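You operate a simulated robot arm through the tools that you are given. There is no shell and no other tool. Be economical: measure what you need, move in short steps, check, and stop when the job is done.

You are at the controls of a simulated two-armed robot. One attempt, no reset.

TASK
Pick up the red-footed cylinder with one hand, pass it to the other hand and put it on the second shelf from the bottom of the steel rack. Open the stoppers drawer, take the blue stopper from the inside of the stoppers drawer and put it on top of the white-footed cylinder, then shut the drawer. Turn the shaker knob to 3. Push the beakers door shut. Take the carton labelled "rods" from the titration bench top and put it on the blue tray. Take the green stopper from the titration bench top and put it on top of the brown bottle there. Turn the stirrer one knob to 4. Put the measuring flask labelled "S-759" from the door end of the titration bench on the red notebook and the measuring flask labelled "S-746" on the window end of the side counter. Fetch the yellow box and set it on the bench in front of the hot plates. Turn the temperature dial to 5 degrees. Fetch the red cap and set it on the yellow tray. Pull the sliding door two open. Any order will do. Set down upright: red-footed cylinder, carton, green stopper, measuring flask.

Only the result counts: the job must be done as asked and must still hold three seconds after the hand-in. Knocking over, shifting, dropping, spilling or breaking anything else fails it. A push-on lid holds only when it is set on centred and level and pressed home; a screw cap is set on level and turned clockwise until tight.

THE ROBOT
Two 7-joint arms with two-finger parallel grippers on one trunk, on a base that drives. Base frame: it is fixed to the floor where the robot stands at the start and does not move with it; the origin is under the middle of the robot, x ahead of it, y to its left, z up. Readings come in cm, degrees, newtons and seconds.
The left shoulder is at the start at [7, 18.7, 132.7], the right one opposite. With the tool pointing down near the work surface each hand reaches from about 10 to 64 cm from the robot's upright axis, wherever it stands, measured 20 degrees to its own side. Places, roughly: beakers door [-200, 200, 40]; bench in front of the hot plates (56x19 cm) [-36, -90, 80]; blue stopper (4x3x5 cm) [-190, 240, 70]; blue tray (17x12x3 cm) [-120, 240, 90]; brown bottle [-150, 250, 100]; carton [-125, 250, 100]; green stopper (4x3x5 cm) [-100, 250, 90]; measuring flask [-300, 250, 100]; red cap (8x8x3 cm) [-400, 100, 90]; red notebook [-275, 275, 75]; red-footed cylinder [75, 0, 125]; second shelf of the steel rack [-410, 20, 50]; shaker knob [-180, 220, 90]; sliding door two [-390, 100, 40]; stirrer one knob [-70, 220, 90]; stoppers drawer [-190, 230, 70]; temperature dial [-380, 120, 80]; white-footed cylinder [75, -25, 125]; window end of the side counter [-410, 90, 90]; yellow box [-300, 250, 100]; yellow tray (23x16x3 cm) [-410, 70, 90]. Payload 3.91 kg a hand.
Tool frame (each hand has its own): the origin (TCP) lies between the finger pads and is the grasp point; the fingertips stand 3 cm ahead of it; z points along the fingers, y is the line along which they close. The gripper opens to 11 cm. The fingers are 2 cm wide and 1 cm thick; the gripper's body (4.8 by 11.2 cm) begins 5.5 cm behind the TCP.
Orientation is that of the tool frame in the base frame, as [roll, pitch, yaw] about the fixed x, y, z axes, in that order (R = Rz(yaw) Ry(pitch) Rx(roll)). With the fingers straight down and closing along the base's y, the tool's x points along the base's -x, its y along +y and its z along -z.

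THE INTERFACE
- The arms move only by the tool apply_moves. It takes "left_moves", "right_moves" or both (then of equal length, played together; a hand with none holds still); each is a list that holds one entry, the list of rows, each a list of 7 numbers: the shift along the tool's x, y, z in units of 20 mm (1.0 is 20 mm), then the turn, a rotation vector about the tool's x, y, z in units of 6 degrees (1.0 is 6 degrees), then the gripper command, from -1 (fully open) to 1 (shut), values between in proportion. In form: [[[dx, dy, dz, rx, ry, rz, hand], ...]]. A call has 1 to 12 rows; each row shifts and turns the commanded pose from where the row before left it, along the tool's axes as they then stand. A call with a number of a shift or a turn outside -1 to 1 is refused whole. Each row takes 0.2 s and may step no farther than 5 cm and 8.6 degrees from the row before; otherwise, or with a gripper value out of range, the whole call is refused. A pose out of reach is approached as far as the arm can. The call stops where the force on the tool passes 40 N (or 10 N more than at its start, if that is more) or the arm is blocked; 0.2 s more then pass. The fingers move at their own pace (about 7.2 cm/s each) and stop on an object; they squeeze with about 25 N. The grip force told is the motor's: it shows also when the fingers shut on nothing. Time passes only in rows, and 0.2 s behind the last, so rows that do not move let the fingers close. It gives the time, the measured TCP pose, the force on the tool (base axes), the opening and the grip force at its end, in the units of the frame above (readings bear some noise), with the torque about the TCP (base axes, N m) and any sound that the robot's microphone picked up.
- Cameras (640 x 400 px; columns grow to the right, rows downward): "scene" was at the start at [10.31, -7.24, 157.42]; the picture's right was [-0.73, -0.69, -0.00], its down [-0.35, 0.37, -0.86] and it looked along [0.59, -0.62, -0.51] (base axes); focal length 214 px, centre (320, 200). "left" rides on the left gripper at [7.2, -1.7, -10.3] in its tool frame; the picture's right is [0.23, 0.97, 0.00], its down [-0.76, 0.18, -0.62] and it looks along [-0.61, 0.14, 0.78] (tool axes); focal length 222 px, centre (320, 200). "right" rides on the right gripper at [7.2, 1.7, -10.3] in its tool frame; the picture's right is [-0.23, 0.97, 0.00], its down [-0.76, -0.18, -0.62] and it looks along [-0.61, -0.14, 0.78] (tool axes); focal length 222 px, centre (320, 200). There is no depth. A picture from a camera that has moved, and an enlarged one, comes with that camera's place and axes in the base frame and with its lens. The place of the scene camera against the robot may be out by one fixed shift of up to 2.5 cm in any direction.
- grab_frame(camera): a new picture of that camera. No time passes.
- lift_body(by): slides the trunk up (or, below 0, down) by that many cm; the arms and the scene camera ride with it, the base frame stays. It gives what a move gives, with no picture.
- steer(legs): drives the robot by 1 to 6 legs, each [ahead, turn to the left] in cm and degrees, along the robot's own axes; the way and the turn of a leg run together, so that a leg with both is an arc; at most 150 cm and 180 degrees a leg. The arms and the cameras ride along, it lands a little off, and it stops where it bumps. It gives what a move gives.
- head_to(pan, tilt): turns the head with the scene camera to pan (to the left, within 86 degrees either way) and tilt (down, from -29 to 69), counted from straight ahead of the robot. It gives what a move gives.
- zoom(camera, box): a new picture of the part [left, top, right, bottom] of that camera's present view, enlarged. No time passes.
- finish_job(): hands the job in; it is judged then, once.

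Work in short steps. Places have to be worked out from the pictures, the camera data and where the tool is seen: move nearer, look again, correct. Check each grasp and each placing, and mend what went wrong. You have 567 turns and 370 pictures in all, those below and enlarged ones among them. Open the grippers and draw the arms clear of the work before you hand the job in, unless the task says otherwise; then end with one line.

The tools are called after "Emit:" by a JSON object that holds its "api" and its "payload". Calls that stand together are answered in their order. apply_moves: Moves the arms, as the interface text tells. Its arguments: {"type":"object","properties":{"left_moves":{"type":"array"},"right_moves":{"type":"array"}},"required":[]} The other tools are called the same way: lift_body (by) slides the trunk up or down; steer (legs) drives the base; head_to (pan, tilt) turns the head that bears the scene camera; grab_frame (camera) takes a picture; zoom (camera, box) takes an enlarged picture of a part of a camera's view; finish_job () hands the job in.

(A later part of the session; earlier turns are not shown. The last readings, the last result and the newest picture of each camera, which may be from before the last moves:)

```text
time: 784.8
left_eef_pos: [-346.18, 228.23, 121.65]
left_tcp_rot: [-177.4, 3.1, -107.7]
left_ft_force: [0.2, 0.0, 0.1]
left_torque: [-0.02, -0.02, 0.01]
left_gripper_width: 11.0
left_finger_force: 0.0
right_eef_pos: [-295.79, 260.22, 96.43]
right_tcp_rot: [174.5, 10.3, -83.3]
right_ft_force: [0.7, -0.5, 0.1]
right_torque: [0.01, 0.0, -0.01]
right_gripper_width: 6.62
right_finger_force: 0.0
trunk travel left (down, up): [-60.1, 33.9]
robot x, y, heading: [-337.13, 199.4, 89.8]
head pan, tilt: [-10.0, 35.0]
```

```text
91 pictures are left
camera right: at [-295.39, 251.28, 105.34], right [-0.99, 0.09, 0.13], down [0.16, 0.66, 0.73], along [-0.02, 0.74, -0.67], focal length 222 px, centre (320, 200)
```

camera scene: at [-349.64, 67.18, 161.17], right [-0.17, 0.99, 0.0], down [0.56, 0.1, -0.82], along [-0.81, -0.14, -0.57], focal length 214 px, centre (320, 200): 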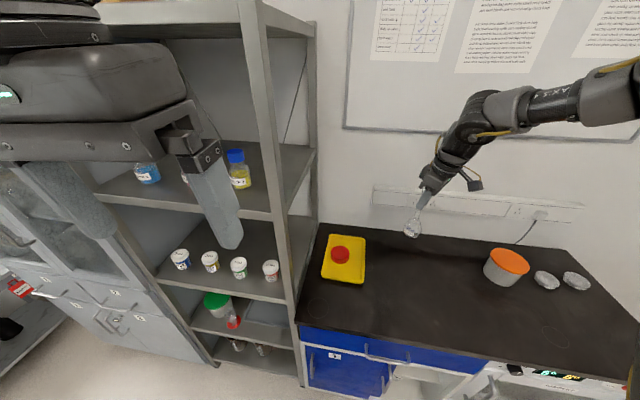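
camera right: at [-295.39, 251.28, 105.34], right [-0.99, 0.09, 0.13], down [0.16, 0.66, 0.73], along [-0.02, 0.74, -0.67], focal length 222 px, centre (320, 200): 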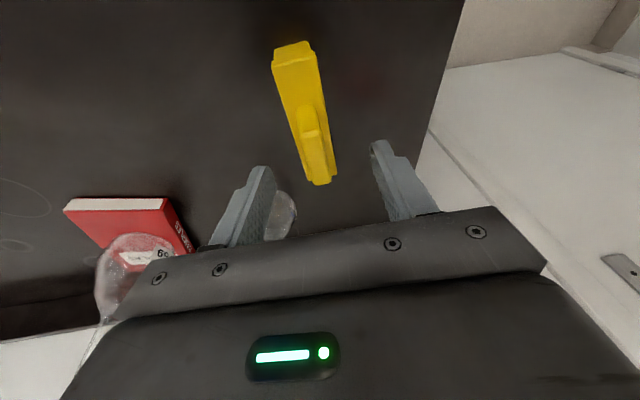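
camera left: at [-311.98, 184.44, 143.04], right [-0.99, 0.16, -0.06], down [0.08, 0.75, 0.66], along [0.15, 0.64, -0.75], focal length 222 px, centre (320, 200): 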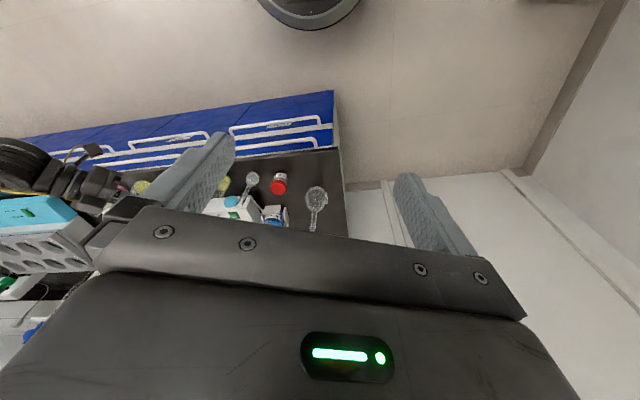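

Emit:
{"api": "lift_body", "payload": {"by": -4.2}}

Emit:
{"api": "apply_moves", "payload": {"right_moves": [[[0, 0, 0, 0, 0, 0, 0.2], [0, 0, 0, 0, 0, 0, 0.6], [0, 0, 0, 0, 0, 0, 1], [0, 0, 0, 0, 0, 0, 1]]]}}

Emit:
{"api": "lift_body", "payload": {"by": 16}}

Emit:
{"api": "lift_body", "payload": {"by": 14}}

Emit:
{"api": "grab_frame", "payload": {"camera": "right"}}

```text
time: 785.6
left_eef_pos: [-346.15, 228.17, 117.54]
left_tcp_rot: [-177.4, 3.1, -107.7]
left_ft_force: [0.1, 0.0, -0.2]
left_torque: [0.01, 0.02, -0.01]
left_gripper_width: 11.0
left_finger_force: 0.1
right_eef_pos: [-295.73, 260.25, 92.23]
right_tcp_rot: [174.4, 10.4, -83.4]
right_ft_force: [0.3, -0.8, 0.1]
right_torque: [0.01, 0.02, 0.01]
right_gripper_width: 6.61
right_finger_force: 0.0
trunk travel left (down, up): [-55.9, 38.1]
robot x, y, heading: [-337.18, 199.32, 89.7]
head pan, tilt: [-10.0, 35.0]
```

```text
time: 786.6
left_eef_pos: [-346.14, 228.33, 117.5]
left_tcp_rot: [-177.4, 3.0, -107.7]
left_ft_force: [0.4, 0.2, -0.4]
left_torque: [0.0, 0.01, 0.0]
left_gripper_width: 10.98
left_finger_force: 0.0
right_eef_pos: [-295.8, 260.27, 92.2]
right_tcp_rot: [174.5, 10.3, -83.4]
right_ft_force: [-1.3, 0.2, -0.6]
right_torque: [-0.08, 0.04, -0.05]
right_gripper_width: 2.93
right_finger_force: 25.2
trunk travel left (down, up): [-55.9, 38.1]
robot x, y, heading: [-336.76, 199.51, 89.7]
head pan, tilt: [-10.0, 35.0]
```

```text
time: 788.5
left_eef_pos: [-346.11, 228.41, 133.58]
left_tcp_rot: [-177.5, 3.0, -107.7]
left_ft_force: [0.6, 0.2, 0.2]
left_torque: [0.0, 0.01, 0.02]
left_gripper_width: 11.01
left_finger_force: 0.0
right_eef_pos: [-295.79, 260.27, 108.32]
right_tcp_rot: [174.4, 10.4, -83.3]
right_ft_force: [1.1, 0.2, -0.5]
right_torque: [0.03, 0.01, 0.01]
right_gripper_width: 2.92
right_finger_force: 25.1
trunk travel left (down, up): [-71.9, 22.1]
robot x, y, heading: [-337.05, 199.05, 89.5]
head pan, tilt: [-10.0, 35.0]
```

```text
time: 790.1
left_eef_pos: [-346.18, 228.23, 147.49]
left_tcp_rot: [-177.4, 3.0, -107.7]
left_ft_force: [0.7, 0.4, -0.4]
left_torque: [-0.01, -0.01, 0.0]
left_gripper_width: 10.99
left_finger_force: 0.1
right_eef_pos: [-295.73, 260.35, 122.23]
right_tcp_rot: [174.4, 10.3, -83.4]
right_ft_force: [-0.9, 0.1, 0.0]
right_torque: [0.02, -0.02, -0.01]
right_gripper_width: 2.93
right_finger_force: 25.1
trunk travel left (down, up): [-85.9, 8.1]
robot x, y, heading: [-337.14, 199.19, 89.9]
head pan, tilt: [-10.0, 35.0]
```

```text
90 pictures are left
camera right: at [-295.37, 251.3, 131.11], right [-0.99, 0.09, 0.13], down [0.16, 0.66, 0.73], along [-0.02, 0.74, -0.67], focal length 222 px, centre (320, 200)
```

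right: 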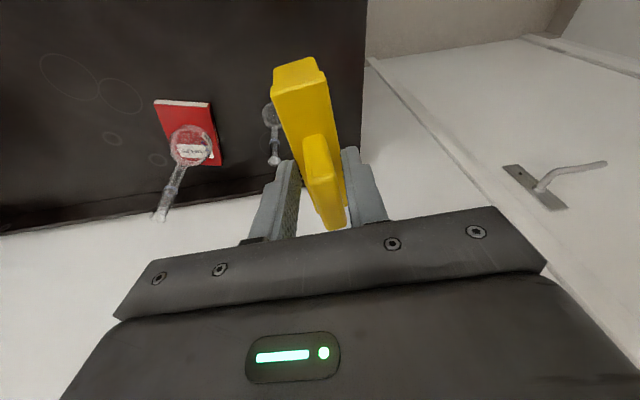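

Yellow box held. Drive across the room to the hot-plate bench.

Emit:
{"api": "steer", "payload": {"legs": [[-25, 0], [0, -151], [91, 0], [90, 0], [0, 53]]}}

Emit:
{"api": "head_to", "payload": {"pan": 0, "tilt": 20}}

Emit:
{"api": "grab_frame", "payload": {"camera": "scene"}}

```text
time: 809.4
left_eef_pos: [-225.49, 15.77, 147.55]
left_tcp_rot: [-177.5, 3.0, 153.2]
left_ft_force: [0.3, -0.3, 0.1]
left_torque: [-0.01, 0.0, 0.01]
left_gripper_width: 11.01
left_finger_force: 0.1
right_eef_pos: [-202.01, -39.06, 122.28]
right_tcp_rot: [174.4, 10.3, 177.5]
right_ft_force: [0.2, 0.3, -0.1]
right_torque: [0.02, 0.02, 0.03]
right_gripper_width: 2.92
right_finger_force: 25.0
trunk travel left (down, up): [-85.9, 8.1]
robot x, y, heading: [-255.76, 11.86, -9.2]
head pan, tilt: [-10.0, 35.0]
```

```text
time: 810.2
left_eef_pos: [-225.52, 15.78, 147.47]
left_tcp_rot: [-177.4, 3.1, 153.3]
left_ft_force: [0.4, 0.5, -0.1]
left_torque: [-0.01, 0.03, 0.0]
left_gripper_width: 10.97
left_finger_force: 0.1
right_eef_pos: [-201.93, -38.92, 122.26]
right_tcp_rot: [174.5, 10.3, 177.5]
right_ft_force: [0.2, 0.2, -0.6]
right_torque: [-0.02, -0.03, -0.01]
right_gripper_width: 2.92
right_finger_force: 24.5
trunk travel left (down, up): [-85.9, 8.1]
robot x, y, heading: [-255.11, 11.75, -9.6]
head pan, tilt: [0.0, 20.0]
```

```text
89 pictures are left
camera scene: at [-242.19, 8.53, 161.31], right [-0.16, -0.99, 0.0], down [-0.34, 0.06, -0.94], along [0.93, -0.15, -0.34], focal length 214 px, centre (320, 200)
```

scene: 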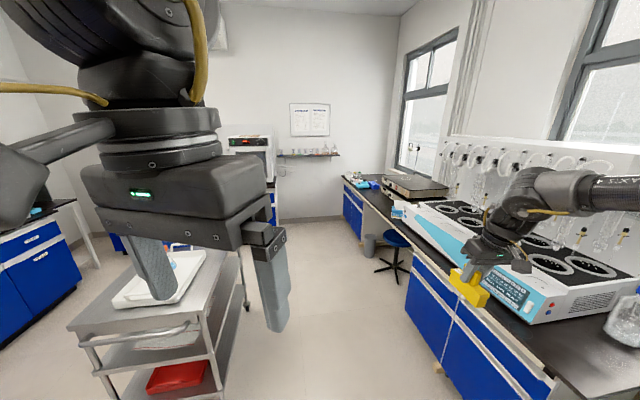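

Clear lane ahead. Continue to (-31, -16) and face the bench.

Emit:
{"api": "steer", "payload": {"legs": [[0, 2.8], [113, 0], [112, 0], [0, -53]]}}

Emit:
{"api": "head_to", "payload": {"pan": -25, "tilt": 38}}

Emit:
{"api": "grab_frame", "payload": {"camera": "scene"}}

Emit:
{"api": "grab_frame", "payload": {"camera": "right"}}

```text
time: 824.2
left_eef_pos: [-8.19, -34.97, 147.42]
left_tcp_rot: [-177.4, 3.1, 102.5]
left_ft_force: [0.4, -0.6, -0.1]
left_torque: [0.01, 0.0, 0.02]
left_gripper_width: 11.01
left_finger_force: 0.0
right_eef_pos: [-35.89, -87.91, 122.32]
right_tcp_rot: [174.4, 10.4, 126.5]
right_ft_force: [0.4, 0.7, -0.7]
right_torque: [-0.01, -0.01, -0.03]
right_gripper_width: 2.91
right_finger_force: 25.0
trunk travel left (down, up): [-85.9, 8.1]
robot x, y, heading: [-30.17, -14.5, -60.2]
head pan, tilt: [0.0, 20.0]
```

```text
time: 825.0
left_eef_pos: [-8.38, -34.88, 147.41]
left_tcp_rot: [-177.5, 2.9, 102.4]
left_ft_force: [-0.2, 0.4, -1.1]
left_torque: [0.03, -0.03, -0.01]
left_gripper_width: 11.01
left_finger_force: 0.1
right_eef_pos: [-35.89, -87.82, 122.28]
right_tcp_rot: [174.5, 10.4, 126.6]
right_ft_force: [0.2, 0.6, -1.0]
right_torque: [0.04, 0.01, -0.01]
right_gripper_width: 2.95
right_finger_force: 25.1
trunk travel left (down, up): [-85.9, 8.1]
robot x, y, heading: [-30.23, -14.22, -60.3]
head pan, tilt: [-25.0, 38.0]
```

```text
88 pictures are left
camera scene: at [-28.23, -28.04, 158.48], right [-1.0, -0.08, 0.0], down [-0.05, 0.61, -0.79], along [0.07, -0.79, -0.62], focal length 214 px, centre (320, 200)
```

scene: 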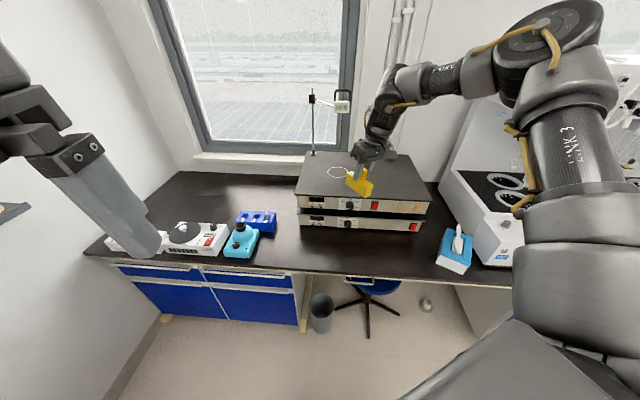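

```text
87 pictures are left
camera right: at [-40.75, -80.18, 131.11], right [0.9, 0.41, 0.13], down [0.19, -0.66, 0.73], along [0.39, -0.63, -0.67], focal length 222 px, centre (320, 200)
```

right: 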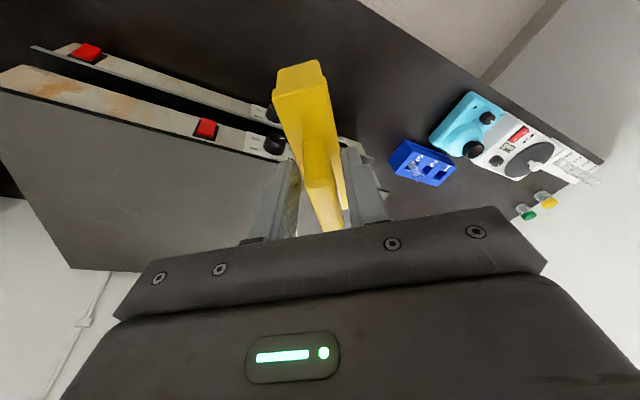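

Spot is right: strip y −98…−75 in front of the hot plates. Lower the box.

Emit:
{"api": "lift_body", "payload": {"by": -25}}

Emit:
{"api": "zoom", "payload": {"camera": "scene", "box": [270, 150, 470, 300]}}

```text
time: 827.6
left_eef_pos: [-8.21, -34.94, 122.4]
left_tcp_rot: [-177.5, 3.1, 102.5]
left_ft_force: [0.8, 0.7, 0.1]
left_torque: [-0.02, -0.02, 0.0]
left_gripper_width: 11.0
left_finger_force: 0.1
right_eef_pos: [-35.96, -87.82, 97.33]
right_tcp_rot: [174.5, 10.3, 126.5]
right_ft_force: [0.2, -0.6, -1.1]
right_torque: [0.0, 0.01, -0.01]
right_gripper_width: 2.91
right_finger_force: 24.8
trunk travel left (down, up): [-60.9, 33.1]
robot x, y, heading: [-30.82, -14.6, -60.4]
head pan, tilt: [-25.0, 38.0]
```

```text
2.67 times, centred on (370, 225) of scene
camera zoom: at [-28.2, -28.02, 133.48], right [-1.0, -0.08, 0.0], down [-0.05, 0.61, -0.79], along [0.06, -0.79, -0.62], focal length 572 px, centre (187, 133)
```

zoom: 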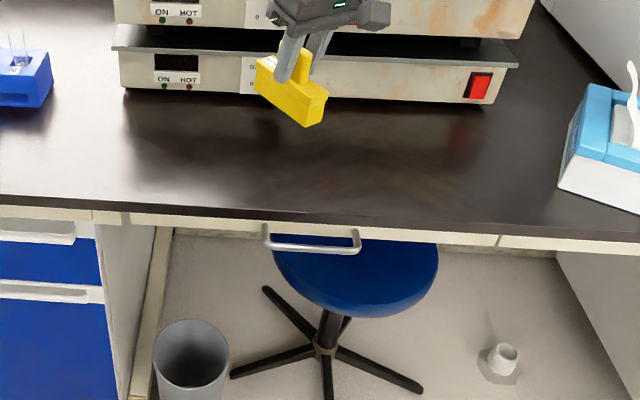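

Emit:
{"api": "lift_body", "payload": {"by": -2.5}}

Emit:
{"api": "lift_body", "payload": {"by": -0.7}}

Emit:
{"api": "lift_body", "payload": {"by": -0.6}}

Emit:
{"api": "lift_body", "payload": {"by": -0.6}}

```text
time: 828.3
left_eef_pos: [-8.26, -35.05, 120.0]
left_tcp_rot: [-177.5, 3.1, 102.6]
left_ft_force: [0.3, 0.2, -0.2]
left_torque: [-0.02, 0.02, 0.01]
left_gripper_width: 10.98
left_finger_force: 0.0
right_eef_pos: [-35.99, -87.82, 94.79]
right_tcp_rot: [174.4, 10.4, 126.6]
right_ft_force: [-0.1, 0.0, -0.3]
right_torque: [-0.01, 0.0, 0.02]
right_gripper_width: 2.92
right_finger_force: 24.8
trunk travel left (down, up): [-58.4, 35.6]
robot x, y, heading: [-30.42, -14.55, -60.2]
head pan, tilt: [-25.0, 38.0]
```

```text
time: 828.9
left_eef_pos: [-8.29, -34.86, 119.18]
left_tcp_rot: [-177.4, 3.2, 102.5]
left_ft_force: [0.1, -0.6, 0.3]
left_torque: [0.01, -0.02, 0.0]
left_gripper_width: 10.97
left_finger_force: 0.0
right_eef_pos: [-35.89, -87.88, 94.04]
right_tcp_rot: [174.5, 10.3, 126.7]
right_ft_force: [-0.6, -0.7, -0.3]
right_torque: [-0.01, 0.0, 0.02]
right_gripper_width: 2.91
right_finger_force: 24.8
trunk travel left (down, up): [-57.7, 36.3]
robot x, y, heading: [-30.45, -14.25, -60.2]
head pan, tilt: [-25.0, 38.0]
```

```text
time: 829.5
left_eef_pos: [-8.3, -34.89, 118.75]
left_tcp_rot: [-177.5, 3.0, 102.5]
left_ft_force: [0.2, -0.6, 0.7]
left_torque: [-0.01, 0.0, 0.05]
left_gripper_width: 10.98
left_finger_force: 0.1
right_eef_pos: [-35.87, -87.89, 93.47]
right_tcp_rot: [174.5, 10.3, 126.6]
right_ft_force: [-0.2, -0.4, -0.5]
right_torque: [-0.03, 0.0, -0.02]
right_gripper_width: 2.92
right_finger_force: 24.8
trunk travel left (down, up): [-57.1, 36.9]
robot x, y, heading: [-30.29, -14.41, -60.2]
head pan, tilt: [-25.0, 38.0]
```

```text
time: 830.0
left_eef_pos: [-8.36, -34.93, 118.17]
left_tcp_rot: [-177.5, 3.0, 102.6]
left_ft_force: [-0.1, -1.0, 0.6]
left_torque: [0.01, -0.01, -0.01]
left_gripper_width: 10.98
left_finger_force: 0.0
right_eef_pos: [-35.92, -87.75, 92.93]
right_tcp_rot: [174.5, 10.4, 126.7]
right_ft_force: [-0.6, -0.1, -0.6]
right_torque: [-0.01, 0.04, 0.01]
right_gripper_width: 2.92
right_finger_force: 25.4
trunk travel left (down, up): [-56.5, 37.5]
robot x, y, heading: [-30.35, -14.53, -60.4]
head pan, tilt: [-25.0, 38.0]
```

Emit:
{"api": "lift_body", "payload": {"by": -0.8}}

Emit:
{"api": "lift_body", "payload": {"by": -0.6}}

Emit:
{"api": "lift_body", "payload": {"by": -0.6}}

Emit:
{"api": "zoom", "payload": {"camera": "scene", "box": [270, 150, 470, 300]}}

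```text
time: 830.6
left_eef_pos: [-8.29, -34.88, 117.26]
left_tcp_rot: [-177.5, 3.2, 102.6]
left_ft_force: [-0.4, 0.3, -0.3]
left_torque: [0.05, -0.04, 0.0]
left_gripper_width: 11.0
left_finger_force: 0.0
right_eef_pos: [-35.81, -87.76, 92.07]
right_tcp_rot: [174.6, 10.2, 126.6]
right_ft_force: [-0.3, -0.4, -0.5]
right_torque: [0.01, 0.04, -0.02]
right_gripper_width: 2.93
right_finger_force: 25.2
trunk travel left (down, up): [-55.7, 38.3]
robot x, y, heading: [-30.28, -14.65, -60.2]
head pan, tilt: [-25.0, 38.0]
```

```text
time: 831.1
left_eef_pos: [-8.27, -34.88, 116.7]
left_tcp_rot: [-177.4, 3.1, 102.5]
left_ft_force: [0.3, -0.5, 0.0]
left_torque: [0.0, 0.02, -0.02]
left_gripper_width: 11.01
left_finger_force: 0.1
right_eef_pos: [-35.96, -87.92, 91.51]
right_tcp_rot: [174.5, 10.3, 126.6]
right_ft_force: [0.4, -0.5, -0.9]
right_torque: [0.01, 0.04, 0.01]
right_gripper_width: 2.92
right_finger_force: 25.4
trunk travel left (down, up): [-55.1, 38.9]
robot x, y, heading: [-30.72, -14.18, -60.4]
head pan, tilt: [-25.0, 38.0]
```

```text
time: 831.7
left_eef_pos: [-8.26, -35.0, 116.03]
left_tcp_rot: [-177.5, 3.2, 102.6]
left_ft_force: [-0.6, -0.1, 1.0]
left_torque: [0.01, 0.0, 0.0]
left_gripper_width: 11.03
left_finger_force: 0.1
right_eef_pos: [-35.85, -87.83, 90.86]
right_tcp_rot: [174.5, 10.3, 126.6]
right_ft_force: [-0.1, 0.7, -0.6]
right_torque: [0.01, -0.02, 0.03]
right_gripper_width: 2.93
right_finger_force: 25.1
trunk travel left (down, up): [-54.5, 39.5]
robot x, y, heading: [-30.66, -14.28, -60.2]
head pan, tilt: [-25.0, 38.0]
```

```text
2.67 times, centred on (370, 225) of scene
camera zoom: at [-28.2, -28.02, 127.07], right [-1.0, -0.08, 0.0], down [-0.05, 0.61, -0.79], along [0.06, -0.79, -0.62], focal length 572 px, centre (187, 133)
```

zoom: 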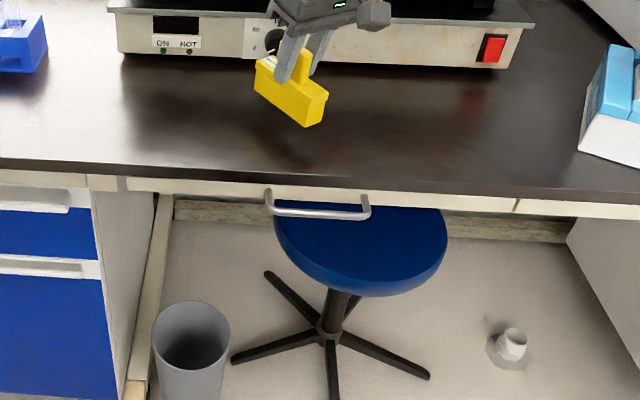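

Bench is lower here (~80). Continue.

Emit:
{"api": "lift_body", "payload": {"by": -1.8}}

Emit:
{"api": "lift_body", "payload": {"by": -0.6}}

Emit:
{"api": "lift_body", "payload": {"by": -0.6}}

Emit:
{"api": "lift_body", "payload": {"by": -0.6}}

```text
time: 832.3
left_eef_pos: [-8.32, -34.82, 114.31]
left_tcp_rot: [-177.5, 3.1, 102.5]
left_ft_force: [0.7, 0.5, -0.7]
left_torque: [-0.01, 0.04, 0.0]
left_gripper_width: 11.02
left_finger_force: 0.1
right_eef_pos: [-35.92, -87.8, 89.03]
right_tcp_rot: [174.6, 10.3, 126.6]
right_ft_force: [-0.8, 0.6, -1.1]
right_torque: [-0.01, 0.02, 0.01]
right_gripper_width: 2.91
right_finger_force: 25.0
trunk travel left (down, up): [-52.7, 41.3]
robot x, y, heading: [-30.16, -14.49, -60.2]
head pan, tilt: [-25.0, 38.0]
```

```text
time: 832.9
left_eef_pos: [-8.17, -34.92, 113.68]
left_tcp_rot: [-177.5, 3.1, 102.5]
left_ft_force: [-0.7, 0.2, -0.2]
left_torque: [0.0, 0.03, -0.02]
left_gripper_width: 11.01
left_finger_force: 0.1
right_eef_pos: [-35.91, -87.78, 88.49]
right_tcp_rot: [174.4, 10.4, 126.7]
right_ft_force: [0.2, 0.4, -0.8]
right_torque: [-0.04, 0.05, 0.01]
right_gripper_width: 2.91
right_finger_force: 25.0
trunk travel left (down, up): [-52.1, 41.9]
robot x, y, heading: [-30.03, -14.23, -60.0]
head pan, tilt: [-25.0, 38.0]
```

```text
time: 833.4
left_eef_pos: [-8.25, -34.9, 113.11]
left_tcp_rot: [-177.5, 3.0, 102.6]
left_ft_force: [0.7, 0.4, 0.5]
left_torque: [0.04, 0.0, 0.02]
left_gripper_width: 10.97
left_finger_force: 0.0
right_eef_pos: [-35.91, -87.85, 87.91]
right_tcp_rot: [174.4, 10.2, 126.5]
right_ft_force: [-0.6, -0.5, -0.2]
right_torque: [-0.02, 0.01, 0.0]
right_gripper_width: 2.92
right_finger_force: 25.1
trunk travel left (down, up): [-51.5, 42.5]
robot x, y, heading: [-30.55, -14.41, -60.1]
head pan, tilt: [-25.0, 38.0]
```

```text
time: 834.0
left_eef_pos: [-8.37, -34.82, 112.54]
left_tcp_rot: [-177.5, 3.1, 102.4]
left_ft_force: [0.3, -0.5, 1.2]
left_torque: [0.02, -0.01, 0.02]
left_gripper_width: 11.02
left_finger_force: 0.1
right_eef_pos: [-35.91, -87.79, 87.39]
right_tcp_rot: [174.5, 10.4, 126.7]
right_ft_force: [-0.1, 0.8, 3.6]
right_torque: [0.15, 0.21, 0.0]
right_gripper_width: 2.9
right_finger_force: 25.1
trunk travel left (down, up): [-50.9, 43.1]
robot x, y, heading: [-31.07, -14.53, -60.4]
head pan, tilt: [-25.0, 38.0]
```

Contact (TCP z 87.4). Release and lift.

Emit:
{"api": "lift_body", "payload": {"by": -0.3}}

Emit:
{"api": "apply_moves", "payload": {"right_moves": [[[0, 0, 0, 0, 0, 0, 0.3], [0, 0, 0, 0, 0, 0, 0.1], [0, 0, 0, 0, 0, 0, 0.1]]]}}

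Emit:
{"api": "lift_body", "payload": {"by": 30}}

Emit:
{"api": "zoom", "payload": {"camera": "scene", "box": [250, 180, 470, 330]}}

```text
time: 834.5
left_eef_pos: [-8.32, -34.72, 112.19]
left_tcp_rot: [-177.4, 3.2, 102.4]
left_ft_force: [-0.6, -0.6, 0.4]
left_torque: [-0.01, 0.01, -0.02]
left_gripper_width: 10.98
left_finger_force: 0.1
right_eef_pos: [-35.76, -87.71, 87.29]
right_tcp_rot: [174.4, 10.6, 126.7]
right_ft_force: [0.2, -0.8, 14.5]
right_torque: [-0.02, 0.14, -0.05]
right_gripper_width: 2.91
right_finger_force: 25.4
trunk travel left (down, up): [-50.6, 43.4]
robot x, y, heading: [-30.63, -14.34, -60.3]
head pan, tilt: [-25.0, 38.0]
```

```text
time: 835.3
left_eef_pos: [-8.15, -34.9, 112.16]
left_tcp_rot: [-177.5, 3.0, 102.5]
left_ft_force: [0.4, 0.2, -0.6]
left_torque: [0.01, 0.0, -0.01]
left_gripper_width: 11.01
left_finger_force: 0.0
right_eef_pos: [-35.93, -87.82, 86.9]
right_tcp_rot: [174.3, 10.3, 126.6]
right_ft_force: [0.1, -0.4, 0.4]
right_torque: [0.0, 0.03, 0.0]
right_gripper_width: 4.95
right_finger_force: 0.0
trunk travel left (down, up): [-50.6, 43.4]
robot x, y, heading: [-30.75, -14.59, -60.3]
head pan, tilt: [-25.0, 38.0]
```

```text
time: 838.3
left_eef_pos: [-8.27, -34.94, 142.15]
left_tcp_rot: [-177.5, 3.0, 102.5]
left_ft_force: [-0.1, -0.5, -0.2]
left_torque: [0.0, 0.02, 0.02]
left_gripper_width: 10.98
left_finger_force: 0.1
right_eef_pos: [-35.97, -87.88, 117.08]
right_tcp_rot: [174.5, 10.3, 126.6]
right_ft_force: [-0.9, -0.2, 0.0]
right_torque: [-0.05, 0.0, 0.01]
right_gripper_width: 4.93
right_finger_force: 0.1
trunk travel left (down, up): [-80.6, 13.4]
robot x, y, heading: [-30.22, -14.54, -60.2]
head pan, tilt: [-25.0, 38.0]
```

```text
2.67 times, centred on (360, 255) of scene
camera zoom: at [-28.19, -28.03, 153.17], right [-1.0, -0.08, 0.0], down [-0.05, 0.61, -0.79], along [0.06, -0.79, -0.62], focal length 572 px, centre (213, 53)
```

zoom: 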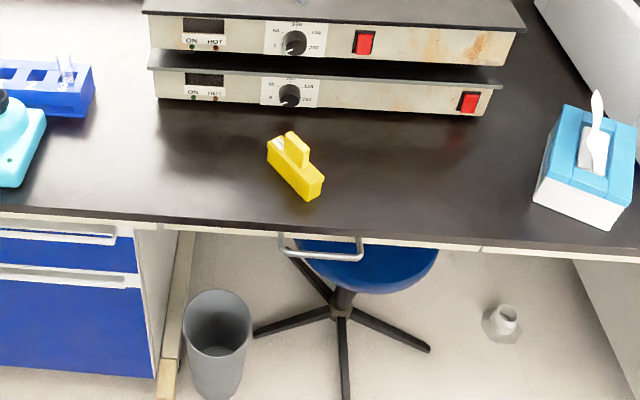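

Yellow box is set. Back to the titration bench for the blue stopper.

Emit:
{"api": "steer", "payload": {"legs": [[0, -120], [100, 0], [95, 0], [0, -90], [146, 0], [0, -80]]}}

Emit:
{"api": "steer", "payload": {"legs": [[63, 0], [0, 88]]}}

Emit:
{"api": "apply_moves", "payload": {"right_moves": [[[0, 0, 0, 0, 0, -1, 0], [0, 0, 0, 0, 0, -1, 0], [0, 0, 0, 0, 0, -1, 0], [0, 0, 0, 0, 0, -1, 0], [0, 0, 0, 0, 0, -0.7, 0]]]}}

Emit:
{"api": "grab_frame", "payload": {"camera": "right"}}

```text
time: 867.5
left_eef_pos: [-184.66, 151.11, 142.01]
left_tcp_rot: [-177.4, 3.1, 166.0]
left_ft_force: [0.4, -0.2, -0.9]
left_torque: [-0.01, 0.0, 0.0]
left_gripper_width: 11.03
left_finger_force: 0.1
right_eef_pos: [-149.54, 102.92, 117.03]
right_tcp_rot: [174.6, 10.3, -169.8]
right_ft_force: [-0.5, 0.4, -0.1]
right_torque: [0.01, -0.01, -0.03]
right_gripper_width: 4.97
right_finger_force: 0.1
trunk travel left (down, up): [-80.6, 13.4]
robot x, y, heading: [-212.74, 140.15, 3.1]
head pan, tilt: [-25.0, 38.0]
```

```text
time: 874.7
left_eef_pos: [-160.76, 172.53, 142.26]
left_tcp_rot: [-177.5, 2.9, -105.6]
left_ft_force: [-0.2, 0.0, 0.4]
left_torque: [-0.02, 0.02, 0.01]
left_gripper_width: 11.01
left_finger_force: 0.0
right_eef_pos: [-111.41, 206.32, 116.96]
right_tcp_rot: [174.4, 10.3, -81.5]
right_ft_force: [-0.2, 0.0, -0.2]
right_torque: [0.01, -0.02, -0.02]
right_gripper_width: 4.95
right_finger_force: 0.0
trunk travel left (down, up): [-80.6, 13.4]
robot x, y, heading: [-150.85, 143.63, 91.7]
head pan, tilt: [-25.0, 38.0]
```

```text
time: 875.9
left_eef_pos: [-160.83, 172.61, 142.19]
left_tcp_rot: [-177.5, 3.1, -105.6]
left_ft_force: [0.0, 0.2, -0.1]
left_torque: [0.04, -0.01, -0.01]
left_gripper_width: 11.01
left_finger_force: 0.0
right_eef_pos: [-111.46, 206.32, 116.99]
right_tcp_rot: [-179.8, 11.7, -52.6]
right_ft_force: [0.3, -0.2, -0.7]
right_torque: [0.0, -0.02, 0.01]
right_gripper_width: 5.53
right_finger_force: 0.1
trunk travel left (down, up): [-80.6, 13.4]
robot x, y, heading: [-150.98, 144.39, 91.5]
head pan, tilt: [-25.0, 38.0]
```

```text
83 pictures are left
camera right: at [-107.23, 197.95, 125.48], right [-0.91, -0.41, 0.04], down [-0.24, 0.6, 0.77], along [-0.34, 0.69, -0.64], focal length 222 px, centre (320, 200)
```

right: 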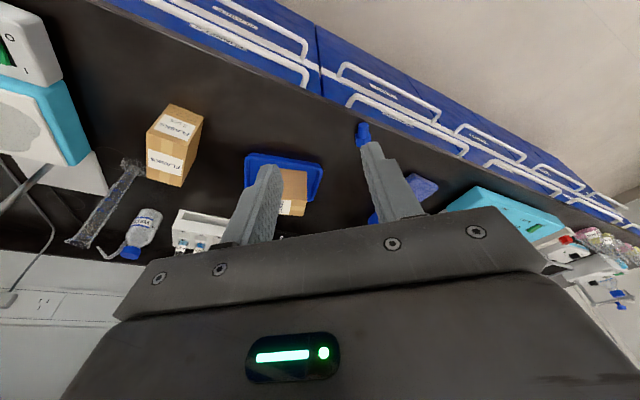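

Stopper lies near (-127.5, 218). Align: 13.5° left, 5 cm ahead, small yaw correction, then lower for a look.

Emit:
{"api": "steer", "payload": {"legs": [[0, 13.5], [4.5, 0]]}}

Emit:
{"api": "apply_moves", "payload": {"right_moves": [[[0, 0, 0, 0, 0, 0.7, 0], [0, 0, 0, 0, 0, 0.6, 0]]]}}

Emit:
{"api": "lift_body", "payload": {"by": -15}}

Emit:
{"api": "grab_frame", "payload": {"camera": "right"}}

```text
time: 877.7
left_eef_pos: [-167.76, 172.57, 142.54]
left_tcp_rot: [-177.7, 3.7, -92.4]
left_ft_force: [0.3, -0.7, 1.2]
left_torque: [0.12, 0.05, 0.0]
left_gripper_width: 10.99
left_finger_force: 0.1
right_eef_pos: [-127.64, 217.0, 117.64]
right_tcp_rot: [-179.7, 12.3, -39.4]
right_ft_force: [0.6, -1.6, 1.5]
right_torque: [0.02, 0.03, 0.0]
right_gripper_width: 5.51
right_finger_force: 0.2
trunk travel left (down, up): [-80.6, 13.4]
robot x, y, heading: [-152.25, 148.71, 104.8]
head pan, tilt: [-25.0, 38.0]
```

```text
time: 878.3
left_eef_pos: [-168.07, 173.31, 142.46]
left_tcp_rot: [-177.6, 3.3, -92.5]
left_ft_force: [0.8, -0.7, -0.3]
left_torque: [0.02, 0.01, 0.03]
left_gripper_width: 10.99
left_finger_force: 0.0
right_eef_pos: [-127.8, 217.53, 117.29]
right_tcp_rot: [178.5, 12.0, -47.5]
right_ft_force: [0.1, -0.5, -0.3]
right_torque: [0.01, -0.02, -0.02]
right_gripper_width: 5.48
right_finger_force: 0.1
trunk travel left (down, up): [-80.6, 13.4]
robot x, y, heading: [-151.71, 148.26, 105.0]
head pan, tilt: [-25.0, 38.0]
```

```text
time: 880.0
left_eef_pos: [-168.23, 173.72, 127.29]
left_tcp_rot: [-177.5, 3.2, -92.3]
left_ft_force: [1.1, 0.3, 0.4]
left_torque: [-0.03, 0.0, 0.02]
left_gripper_width: 11.0
left_finger_force: 0.2
right_eef_pos: [-127.96, 217.89, 102.08]
right_tcp_rot: [178.5, 11.7, -47.4]
right_ft_force: [-0.7, 0.1, 0.0]
right_torque: [0.01, 0.03, 0.0]
right_gripper_width: 5.5
right_finger_force: 0.1
trunk travel left (down, up): [-65.6, 28.4]
robot x, y, heading: [-152.15, 148.28, 104.6]
head pan, tilt: [-25.0, 38.0]
```

```text
82 pictures are left
camera right: at [-122.8, 210.18, 110.67], right [-0.86, -0.5, 0.07], down [-0.28, 0.59, 0.76], along [-0.42, 0.64, -0.65], focal length 222 px, centre (320, 200)
```

right: 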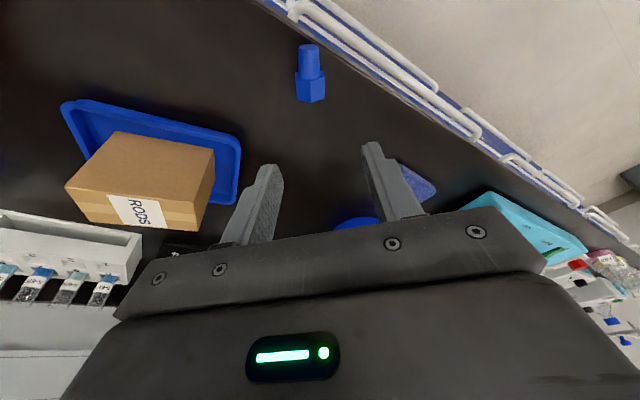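

Stem points toward the robot, axis aligned. Lower and grip the head.

Emit:
{"api": "apply_moves", "payload": {"right_moves": [[[-0.2, 0, 0, 0, 0, 0, 0]]]}}

Emit:
{"api": "lift_body", "payload": {"by": -13.6}}

Emit:
{"api": "grab_frame", "payload": {"camera": "right"}}

```text
time: 880.4
left_eef_pos: [-168.23, 173.83, 127.15]
left_tcp_rot: [-177.5, 3.2, -92.4]
left_ft_force: [-0.1, -1.2, 0.6]
left_torque: [0.0, -0.03, 0.0]
left_gripper_width: 11.01
left_finger_force: 0.1
right_eef_pos: [-128.32, 218.13, 102.11]
right_tcp_rot: [178.5, 11.8, -47.4]
right_ft_force: [-0.5, -0.4, -0.5]
right_torque: [0.03, 0.02, -0.03]
right_gripper_width: 5.49
right_finger_force: 0.1
trunk travel left (down, up): [-65.6, 28.4]
robot x, y, heading: [-151.57, 148.66, 105.1]
head pan, tilt: [-25.0, 38.0]
```

```text
time: 882.0
left_eef_pos: [-168.15, 173.7, 113.57]
left_tcp_rot: [-177.5, 3.3, -92.4]
left_ft_force: [-0.2, -0.1, 0.4]
left_torque: [-0.02, 0.01, -0.01]
left_gripper_width: 11.0
left_finger_force: 0.1
right_eef_pos: [-128.27, 218.16, 88.66]
right_tcp_rot: [178.5, 11.7, -47.5]
right_ft_force: [-0.9, -0.5, -0.1]
right_torque: [-0.04, 0.01, -0.01]
right_gripper_width: 5.52
right_finger_force: 0.1
trunk travel left (down, up): [-52.0, 42.0]
robot x, y, heading: [-152.15, 148.46, 104.9]
head pan, tilt: [-25.0, 38.0]
```

```text
81 pictures are left
camera right: at [-123.07, 210.45, 97.11], right [-0.86, -0.5, 0.07], down [-0.28, 0.59, 0.76], along [-0.42, 0.64, -0.65], focal length 222 px, centre (320, 200)
```

right: 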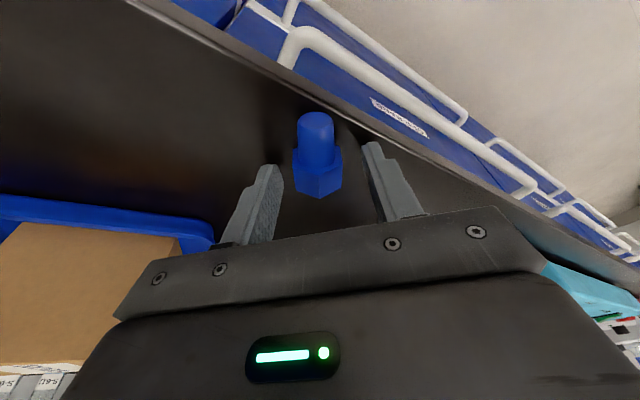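

Emit:
{"api": "lift_body", "payload": {"by": -0.5}}

Emit:
{"api": "apply_moves", "payload": {"right_moves": [[[0, 0, 0, 0, 0, 0, 0.3], [0, 0, 0, 0, 0, 0, 0.7], [0, 0, 0, 0, 0, 0, 1], [0, 0, 0, 0, 0, 0, 1]]]}}

Emit:
{"api": "lift_body", "payload": {"by": 20}}

Emit:
{"api": "grab_frame", "payload": {"camera": "right"}}

```text
time: 882.6
left_eef_pos: [-168.25, 173.64, 113.15]
left_tcp_rot: [-177.4, 3.1, -92.3]
left_ft_force: [0.2, -0.3, 0.4]
left_torque: [0.0, -0.01, -0.01]
left_gripper_width: 10.99
left_finger_force: 0.1
right_eef_pos: [-128.28, 218.08, 88.28]
right_tcp_rot: [178.5, 11.8, -47.4]
right_ft_force: [0.7, 0.8, 9.3]
right_torque: [0.21, -0.27, -0.04]
right_gripper_width: 5.54
right_finger_force: 0.7
trunk travel left (down, up): [-51.5, 42.5]
robot x, y, heading: [-152.0, 148.16, 104.7]
head pan, tilt: [-25.0, 38.0]
```

```text
time: 883.6
left_eef_pos: [-168.27, 173.62, 113.23]
left_tcp_rot: [-177.5, 3.3, -92.3]
left_ft_force: [0.4, -0.2, 0.1]
left_torque: [-0.01, -0.03, -0.01]
left_gripper_width: 11.01
left_finger_force: 0.2
right_eef_pos: [-128.3, 218.02, 88.19]
right_tcp_rot: [178.6, 11.8, -47.4]
right_ft_force: [3.9, 0.1, 14.5]
right_torque: [0.14, -0.34, 0.08]
right_gripper_width: 2.95
right_finger_force: 25.0
trunk travel left (down, up): [-51.5, 42.5]
robot x, y, heading: [-151.81, 148.19, 105.2]
head pan, tilt: [-25.0, 38.0]
```

```text
time: 885.8
left_eef_pos: [-168.13, 173.69, 133.14]
left_tcp_rot: [-177.4, 3.1, -92.3]
left_ft_force: [0.1, 0.2, -0.2]
left_torque: [0.0, 0.01, 0.01]
left_gripper_width: 10.98
left_finger_force: 0.0
right_eef_pos: [-128.32, 218.19, 108.06]
right_tcp_rot: [178.5, 11.7, -47.4]
right_ft_force: [-0.3, -0.1, 0.6]
right_torque: [0.0, 0.0, 0.0]
right_gripper_width: 2.92
right_finger_force: 24.7
trunk travel left (down, up): [-71.5, 22.5]
robot x, y, heading: [-152.09, 148.26, 104.9]
head pan, tilt: [-25.0, 38.0]
```

```text
80 pictures are left
camera right: at [-123.06, 210.47, 116.58], right [-0.86, -0.5, 0.07], down [-0.28, 0.59, 0.76], along [-0.42, 0.64, -0.65], focal length 222 px, centre (320, 200)
```

right: 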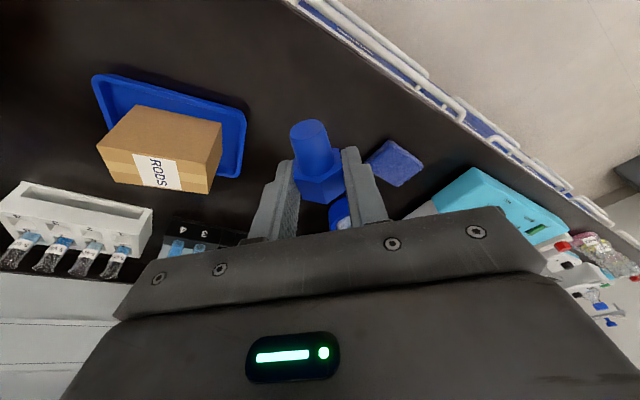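

Gripped with the stem toward the robot. Pitch the tool up to horizontal so the stem points down.

Emit:
{"api": "steer", "payload": {"legs": [[-20, 0]]}}

Emit:
{"api": "apply_moves", "payload": {"right_moves": [[[0, 0, 0, 0, -1, 0, 1], [0, 0, 0, 0, -1, 0, 1], [0, 0, 0, 0, -1, 0, 1], [0, 0, 0, 0, -1, 0, 1], [0, 0, 0, 0, -1, 0, 1], [0, 0, 0, 0, -1, 0, 1], [0, 0, 0, 0, -1, 0, 1], [0, 0, 0, 0, -1, 0, 1], [0, 0, 0, 0, -1, 0, 1], [0, 0, 0, 0, -1, 0, 1], [0, 0, 0, 0, -1, 0, 1], [0, 0, 0, 0, -1, 0, 1]]]}}

Emit:
{"api": "apply_moves", "payload": {"right_moves": [[[0, 0, 0, 0, -1, 0, 1], [0, 0, 0, 0, -1, 0, 1], [0, 0, 0, 0, -0.9, 0, 1]]]}}

Emit:
{"api": "grab_frame", "payload": {"camera": "right"}}

Emit:
{"api": "grab_frame", "payload": {"camera": "scene"}}

```text
time: 887.4
left_eef_pos: [-163.08, 154.44, 133.09]
left_tcp_rot: [-177.5, 3.2, -92.4]
left_ft_force: [0.3, 0.2, 0.5]
left_torque: [0.0, -0.01, -0.01]
left_gripper_width: 11.01
left_finger_force: 0.1
right_eef_pos: [-123.09, 198.82, 108.03]
right_tcp_rot: [178.4, 11.6, -47.5]
right_ft_force: [-0.6, 0.1, -0.1]
right_torque: [0.0, 0.0, -0.01]
right_gripper_width: 2.91
right_finger_force: 24.7
trunk travel left (down, up): [-71.5, 22.5]
robot x, y, heading: [-146.63, 129.04, 104.8]
head pan, tilt: [-25.0, 38.0]
```

```text
time: 890.0
left_eef_pos: [-162.97, 154.44, 133.05]
left_tcp_rot: [-177.5, 3.1, -92.3]
left_ft_force: [-0.4, -0.4, 0.0]
left_torque: [0.01, 0.02, 0.02]
left_gripper_width: 11.02
left_finger_force: 0.0
right_eef_pos: [-122.99, 198.87, 107.99]
right_tcp_rot: [166.1, 83.6, -61.0]
right_ft_force: [-0.1, 0.3, 1.2]
right_torque: [0.0, -0.01, 0.01]
right_gripper_width: 2.87
right_finger_force: 25.3
trunk travel left (down, up): [-71.5, 22.5]
robot x, y, heading: [-146.71, 129.04, 104.8]
head pan, tilt: [-25.0, 38.0]
```

```text
time: 890.8
left_eef_pos: [-163.11, 154.37, 133.2]
left_tcp_rot: [-177.5, 3.2, -92.4]
left_ft_force: [-0.6, -0.6, 1.0]
left_torque: [0.05, 0.0, -0.01]
left_gripper_width: 11.0
left_finger_force: 0.0
right_eef_pos: [-122.74, 198.08, 110.3]
right_tcp_rot: [7.4, 78.9, 140.0]
right_ft_force: [-0.4, -1.1, 0.4]
right_torque: [-0.04, -0.01, 0.0]
right_gripper_width: 2.88
right_finger_force: 25.5
right hand out of reach, approached as far as the arm can: row 3
trunk travel left (down, up): [-71.5, 22.5]
robot x, y, heading: [-146.8, 129.0, 105.0]
head pan, tilt: [-25.0, 38.0]
```

```text
79 pictures are left
camera right: at [-118.12, 190.32, 101.16], right [-0.68, -0.69, 0.25], down [0.66, -0.42, 0.62], along [-0.33, 0.59, 0.74], focal length 222 px, centre (320, 200)
```

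right: 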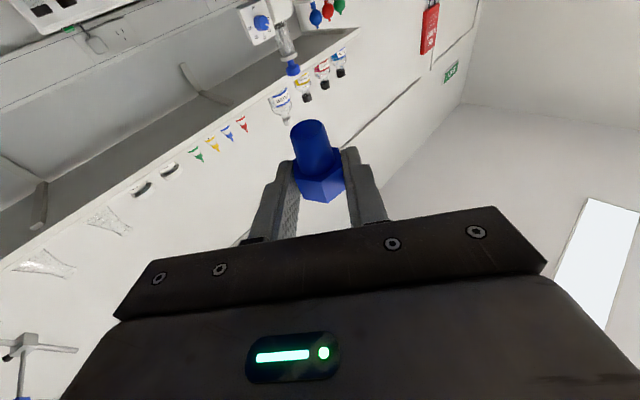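

```text
78 pictures are left
camera scene: at [-147.53, 141.59, 144.09], right [0.98, -0.18, 0.0], down [-0.11, -0.61, -0.79], along [0.14, 0.78, -0.62], focal length 214 px, centre (320, 200)
```

scene: 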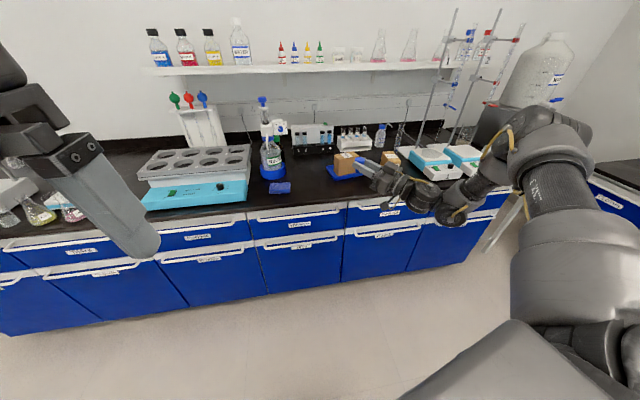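

The stem now points straight down (pitch ~101°). Test whether the wrist lets me yaw the hand right 24° (needed at the wall shelf).

Emit:
{"api": "apply_moves", "payload": {"right_moves": [[[0, 0, 0, 0.98, 0, -0.19, 1], [0, 0, 0, 0.98, 0, -0.19, 1], [0, 0, 0, 0.98, 0, -0.19, 1], [0, 0, 0, 0.98, 0, -0.19, 1], [0, 0, 0, 0, 0, 0, 1]]]}}

Emit:
{"api": "zoom", "payload": {"camera": "scene", "box": [320, 130, 480, 240]}}

```text
time: 892.0
left_eef_pos: [-163.13, 154.47, 133.12]
left_tcp_rot: [-177.5, 3.2, -92.5]
left_ft_force: [0.1, -0.7, 1.1]
left_torque: [0.01, 0.01, 0.01]
left_gripper_width: 10.98
left_finger_force: 0.1
right_eef_pos: [-121.85, 198.31, 112.25]
right_tcp_rot: [7.7, 79.6, 116.6]
right_ft_force: [0.1, 0.0, 0.2]
right_torque: [0.0, -0.02, 0.0]
right_gripper_width: 2.86
right_finger_force: 24.5
right hand out of reach, approached as far as the arm can: row 2, 3, 4
trunk travel left (down, up): [-71.5, 22.5]
robot x, y, heading: [-146.72, 128.82, 104.9]
head pan, tilt: [-25.0, 38.0]
```

```text
3.64 times, centred on (400, 185) of scene
camera zoom: at [-147.48, 141.7, 144.07], right [0.98, -0.18, 0.0], down [-0.11, -0.61, -0.79], along [0.14, 0.78, -0.62], focal length 780 px, centre (29, 254)
```

zoom: 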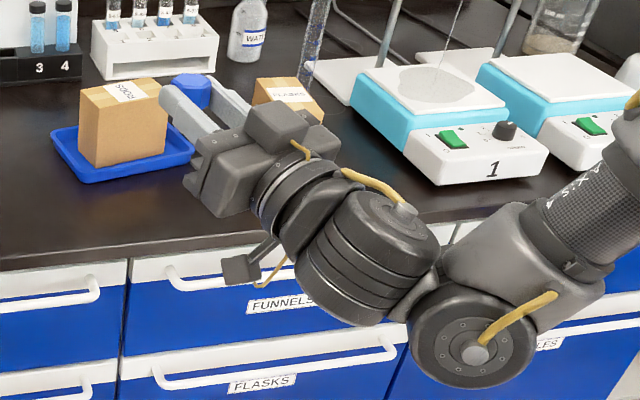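

The wrist allows it (pointing now heading+4°). Raise and drive to the wall shelf by the known clear route.

Emit:
{"api": "lift_body", "payload": {"by": 18}}

Emit:
{"api": "steer", "payload": {"legs": [[4, 0], [0, 75], [80, 0], [0, 90], [128, 0], [0, 82]]}}

Emit:
{"api": "steer", "payload": {"legs": [[104, 0], [103, 0], [0, 38]]}}

Emit:
{"api": "head_to", "payload": {"pan": -15, "tilt": 25}}

Emit:
{"api": "grab_frame", "payload": {"camera": "scene"}}

```text
time: 894.0
left_eef_pos: [-162.99, 154.38, 151.18]
left_tcp_rot: [-177.4, 3.2, -92.3]
left_ft_force: [1.0, -0.1, 0.6]
left_torque: [-0.01, 0.02, -0.01]
left_gripper_width: 10.98
left_finger_force: 0.0
right_eef_pos: [-121.64, 198.25, 130.19]
right_tcp_rot: [7.8, 79.6, 116.6]
right_ft_force: [0.2, -0.3, 0.4]
right_torque: [-0.02, 0.04, -0.01]
right_gripper_width: 2.89
right_finger_force: 24.0
trunk travel left (down, up): [-89.5, 4.5]
robot x, y, heading: [-146.69, 129.11, 104.7]
head pan, tilt: [-25.0, 38.0]
```

```text
time: 915.2
left_eef_pos: [-200.3, 11.17, 151.08]
left_tcp_rot: [-177.5, 3.1, 153.5]
left_ft_force: [-0.1, 0.0, 0.4]
left_torque: [-0.02, 0.03, -0.01]
left_gripper_width: 11.0
left_finger_force: 0.0
right_eef_pos: [-177.08, -44.37, 130.18]
right_tcp_rot: [7.9, 79.6, 2.6]
right_ft_force: [-0.7, 0.1, -0.4]
right_torque: [-0.02, -0.04, -0.02]
right_gripper_width: 2.77
right_finger_force: 24.6
trunk travel left (down, up): [-89.5, 4.5]
robot x, y, heading: [-230.15, 6.59, -9.0]
head pan, tilt: [-25.0, 38.0]
```

```text
time: 927.2
left_eef_pos: [-6.16, -6.35, 151.1]
left_tcp_rot: [-177.7, 3.2, -169.7]
left_ft_force: [0.2, -0.3, 0.0]
left_torque: [0.02, 0.0, 0.06]
left_gripper_width: 11.0
left_finger_force: 0.1
right_eef_pos: [46.0, -37.01, 130.27]
right_tcp_rot: [7.8, 79.5, 39.4]
right_ft_force: [-0.2, -0.1, -0.3]
right_torque: [-0.01, 0.03, -0.03]
right_gripper_width: 2.8
right_finger_force: 25.2
trunk travel left (down, up): [-89.5, 4.5]
robot x, y, heading: [-27.14, -28.26, 27.6]
head pan, tilt: [-25.0, 38.0]
```

```text
time: 928.0
left_eef_pos: [-6.02, -6.31, 151.15]
left_tcp_rot: [-177.5, 3.2, -169.8]
left_ft_force: [-0.2, -0.7, 0.3]
left_torque: [-0.03, 0.0, -0.03]
left_gripper_width: 11.01
left_finger_force: 0.1
right_eef_pos: [45.92, -36.96, 130.17]
right_tcp_rot: [7.7, 79.6, 39.1]
right_ft_force: [0.1, -0.7, 0.1]
right_torque: [0.0, -0.02, -0.03]
right_gripper_width: 2.78
right_finger_force: 25.6
trunk travel left (down, up): [-89.5, 4.5]
robot x, y, heading: [-26.9, -27.46, 27.6]
head pan, tilt: [-15.0, 25.0]
```

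```text
76 pictures are left
camera scene: at [-14.67, -24.05, 164.1], right [0.22, -0.98, 0.0], down [-0.41, -0.09, -0.91], along [0.88, 0.2, -0.42], focal length 214 px, centre (320, 200)
```

scene: 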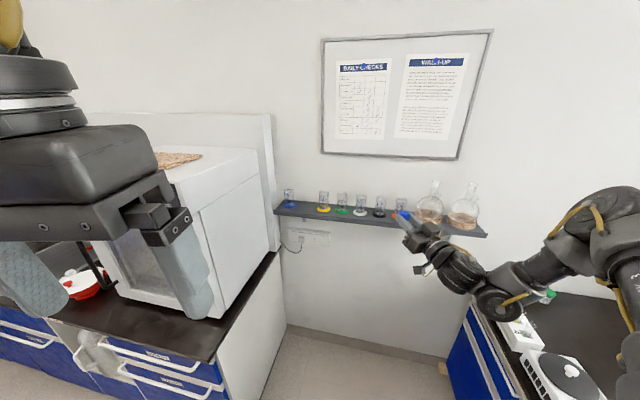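

Emit:
{"api": "grab_frame", "payload": {"camera": "right"}}

Emit:
{"api": "zoom", "payload": {"camera": "scene", "box": [270, 180, 490, 270]}}

```text
75 pictures are left
camera right: at [37.38, -39.95, 121.2], right [-0.54, 0.8, 0.25], down [-0.54, -0.56, 0.63], along [0.65, 0.21, 0.73], focal length 222 px, centre (320, 200)
```

right: 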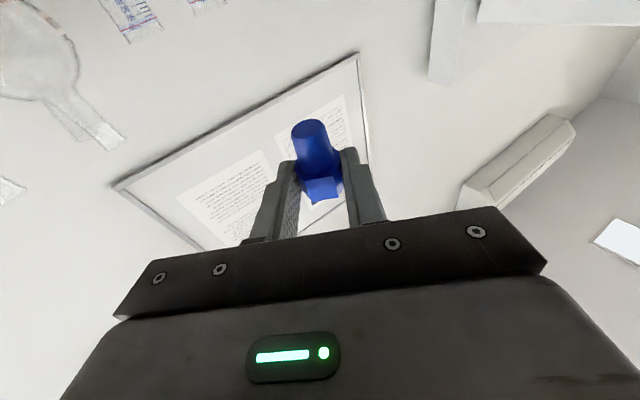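

```text
2.91 times, centred on (380, 225) of scene
camera zoom: at [-14.67, -24.05, 164.1], right [0.22, -0.98, 0.0], down [-0.41, -0.09, -0.91], along [0.88, 0.2, -0.42], focal length 624 px, centre (146, 127)
```

zoom: 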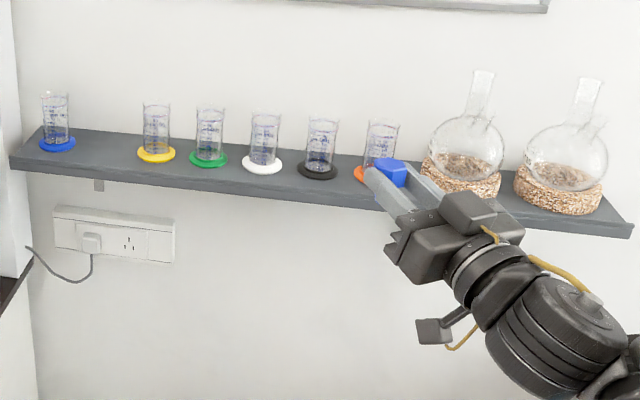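

Emit:
{"api": "zoom", "payload": {"camera": "scene", "box": [345, 185, 375, 245]}}

```text
6.67 times, centred on (360, 215) of scene
camera zoom: at [-14.67, -24.05, 164.1], right [0.22, -0.98, 0.0], down [-0.41, -0.09, -0.91], along [0.88, 0.2, -0.42], focal length 1430 px, centre (53, 100)
```

zoom: 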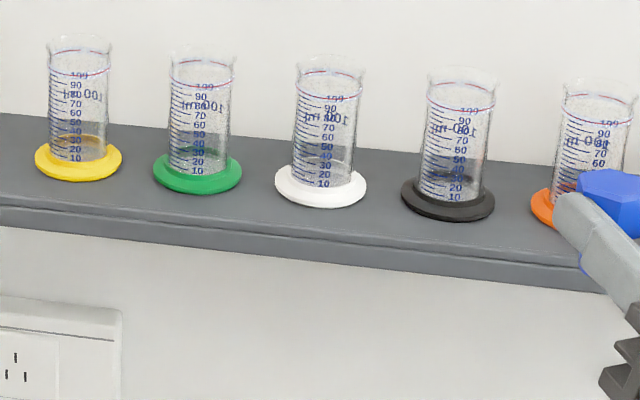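

White cylinder axis ≈(77.3, −21.7), rim z≈123.5; stem bottom now z≈126.6. Drive forward in two steps.

Emit:
{"api": "steer", "payload": {"legs": [[0, -0.6], [26, 0]]}}

Emit:
{"api": "zoom", "payload": {"camera": "scene", "box": [300, 190, 460, 290]}}

```text
time: 930.2
left_eef_pos: [17.62, 5.2, 151.25]
left_tcp_rot: [-177.7, 3.3, -170.6]
left_ft_force: [-0.6, -0.8, 0.6]
left_torque: [0.02, -0.02, -0.03]
left_gripper_width: 11.0
left_finger_force: 0.0
right_eef_pos: [69.15, -26.18, 130.43]
right_tcp_rot: [7.5, 79.5, 38.2]
right_ft_force: [-0.4, 0.8, -0.7]
right_torque: [0.0, 0.0, 0.02]
right_gripper_width: 2.75
right_finger_force: 25.6
trunk travel left (down, up): [-89.5, 4.5]
robot x, y, heading: [-3.35, -16.09, 26.6]
head pan, tilt: [-15.0, 25.0]
```

```text
4.00 times, centred on (380, 240) of scene
camera zoom: at [8.69, -12.47, 164.14], right [0.2, -0.98, 0.0], down [-0.41, -0.08, -0.91], along [0.89, 0.18, -0.42], focal length 858 px, centre (80, 40)
```

zoom: 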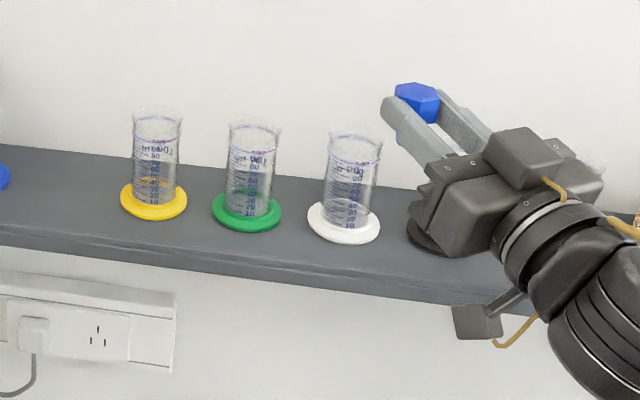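

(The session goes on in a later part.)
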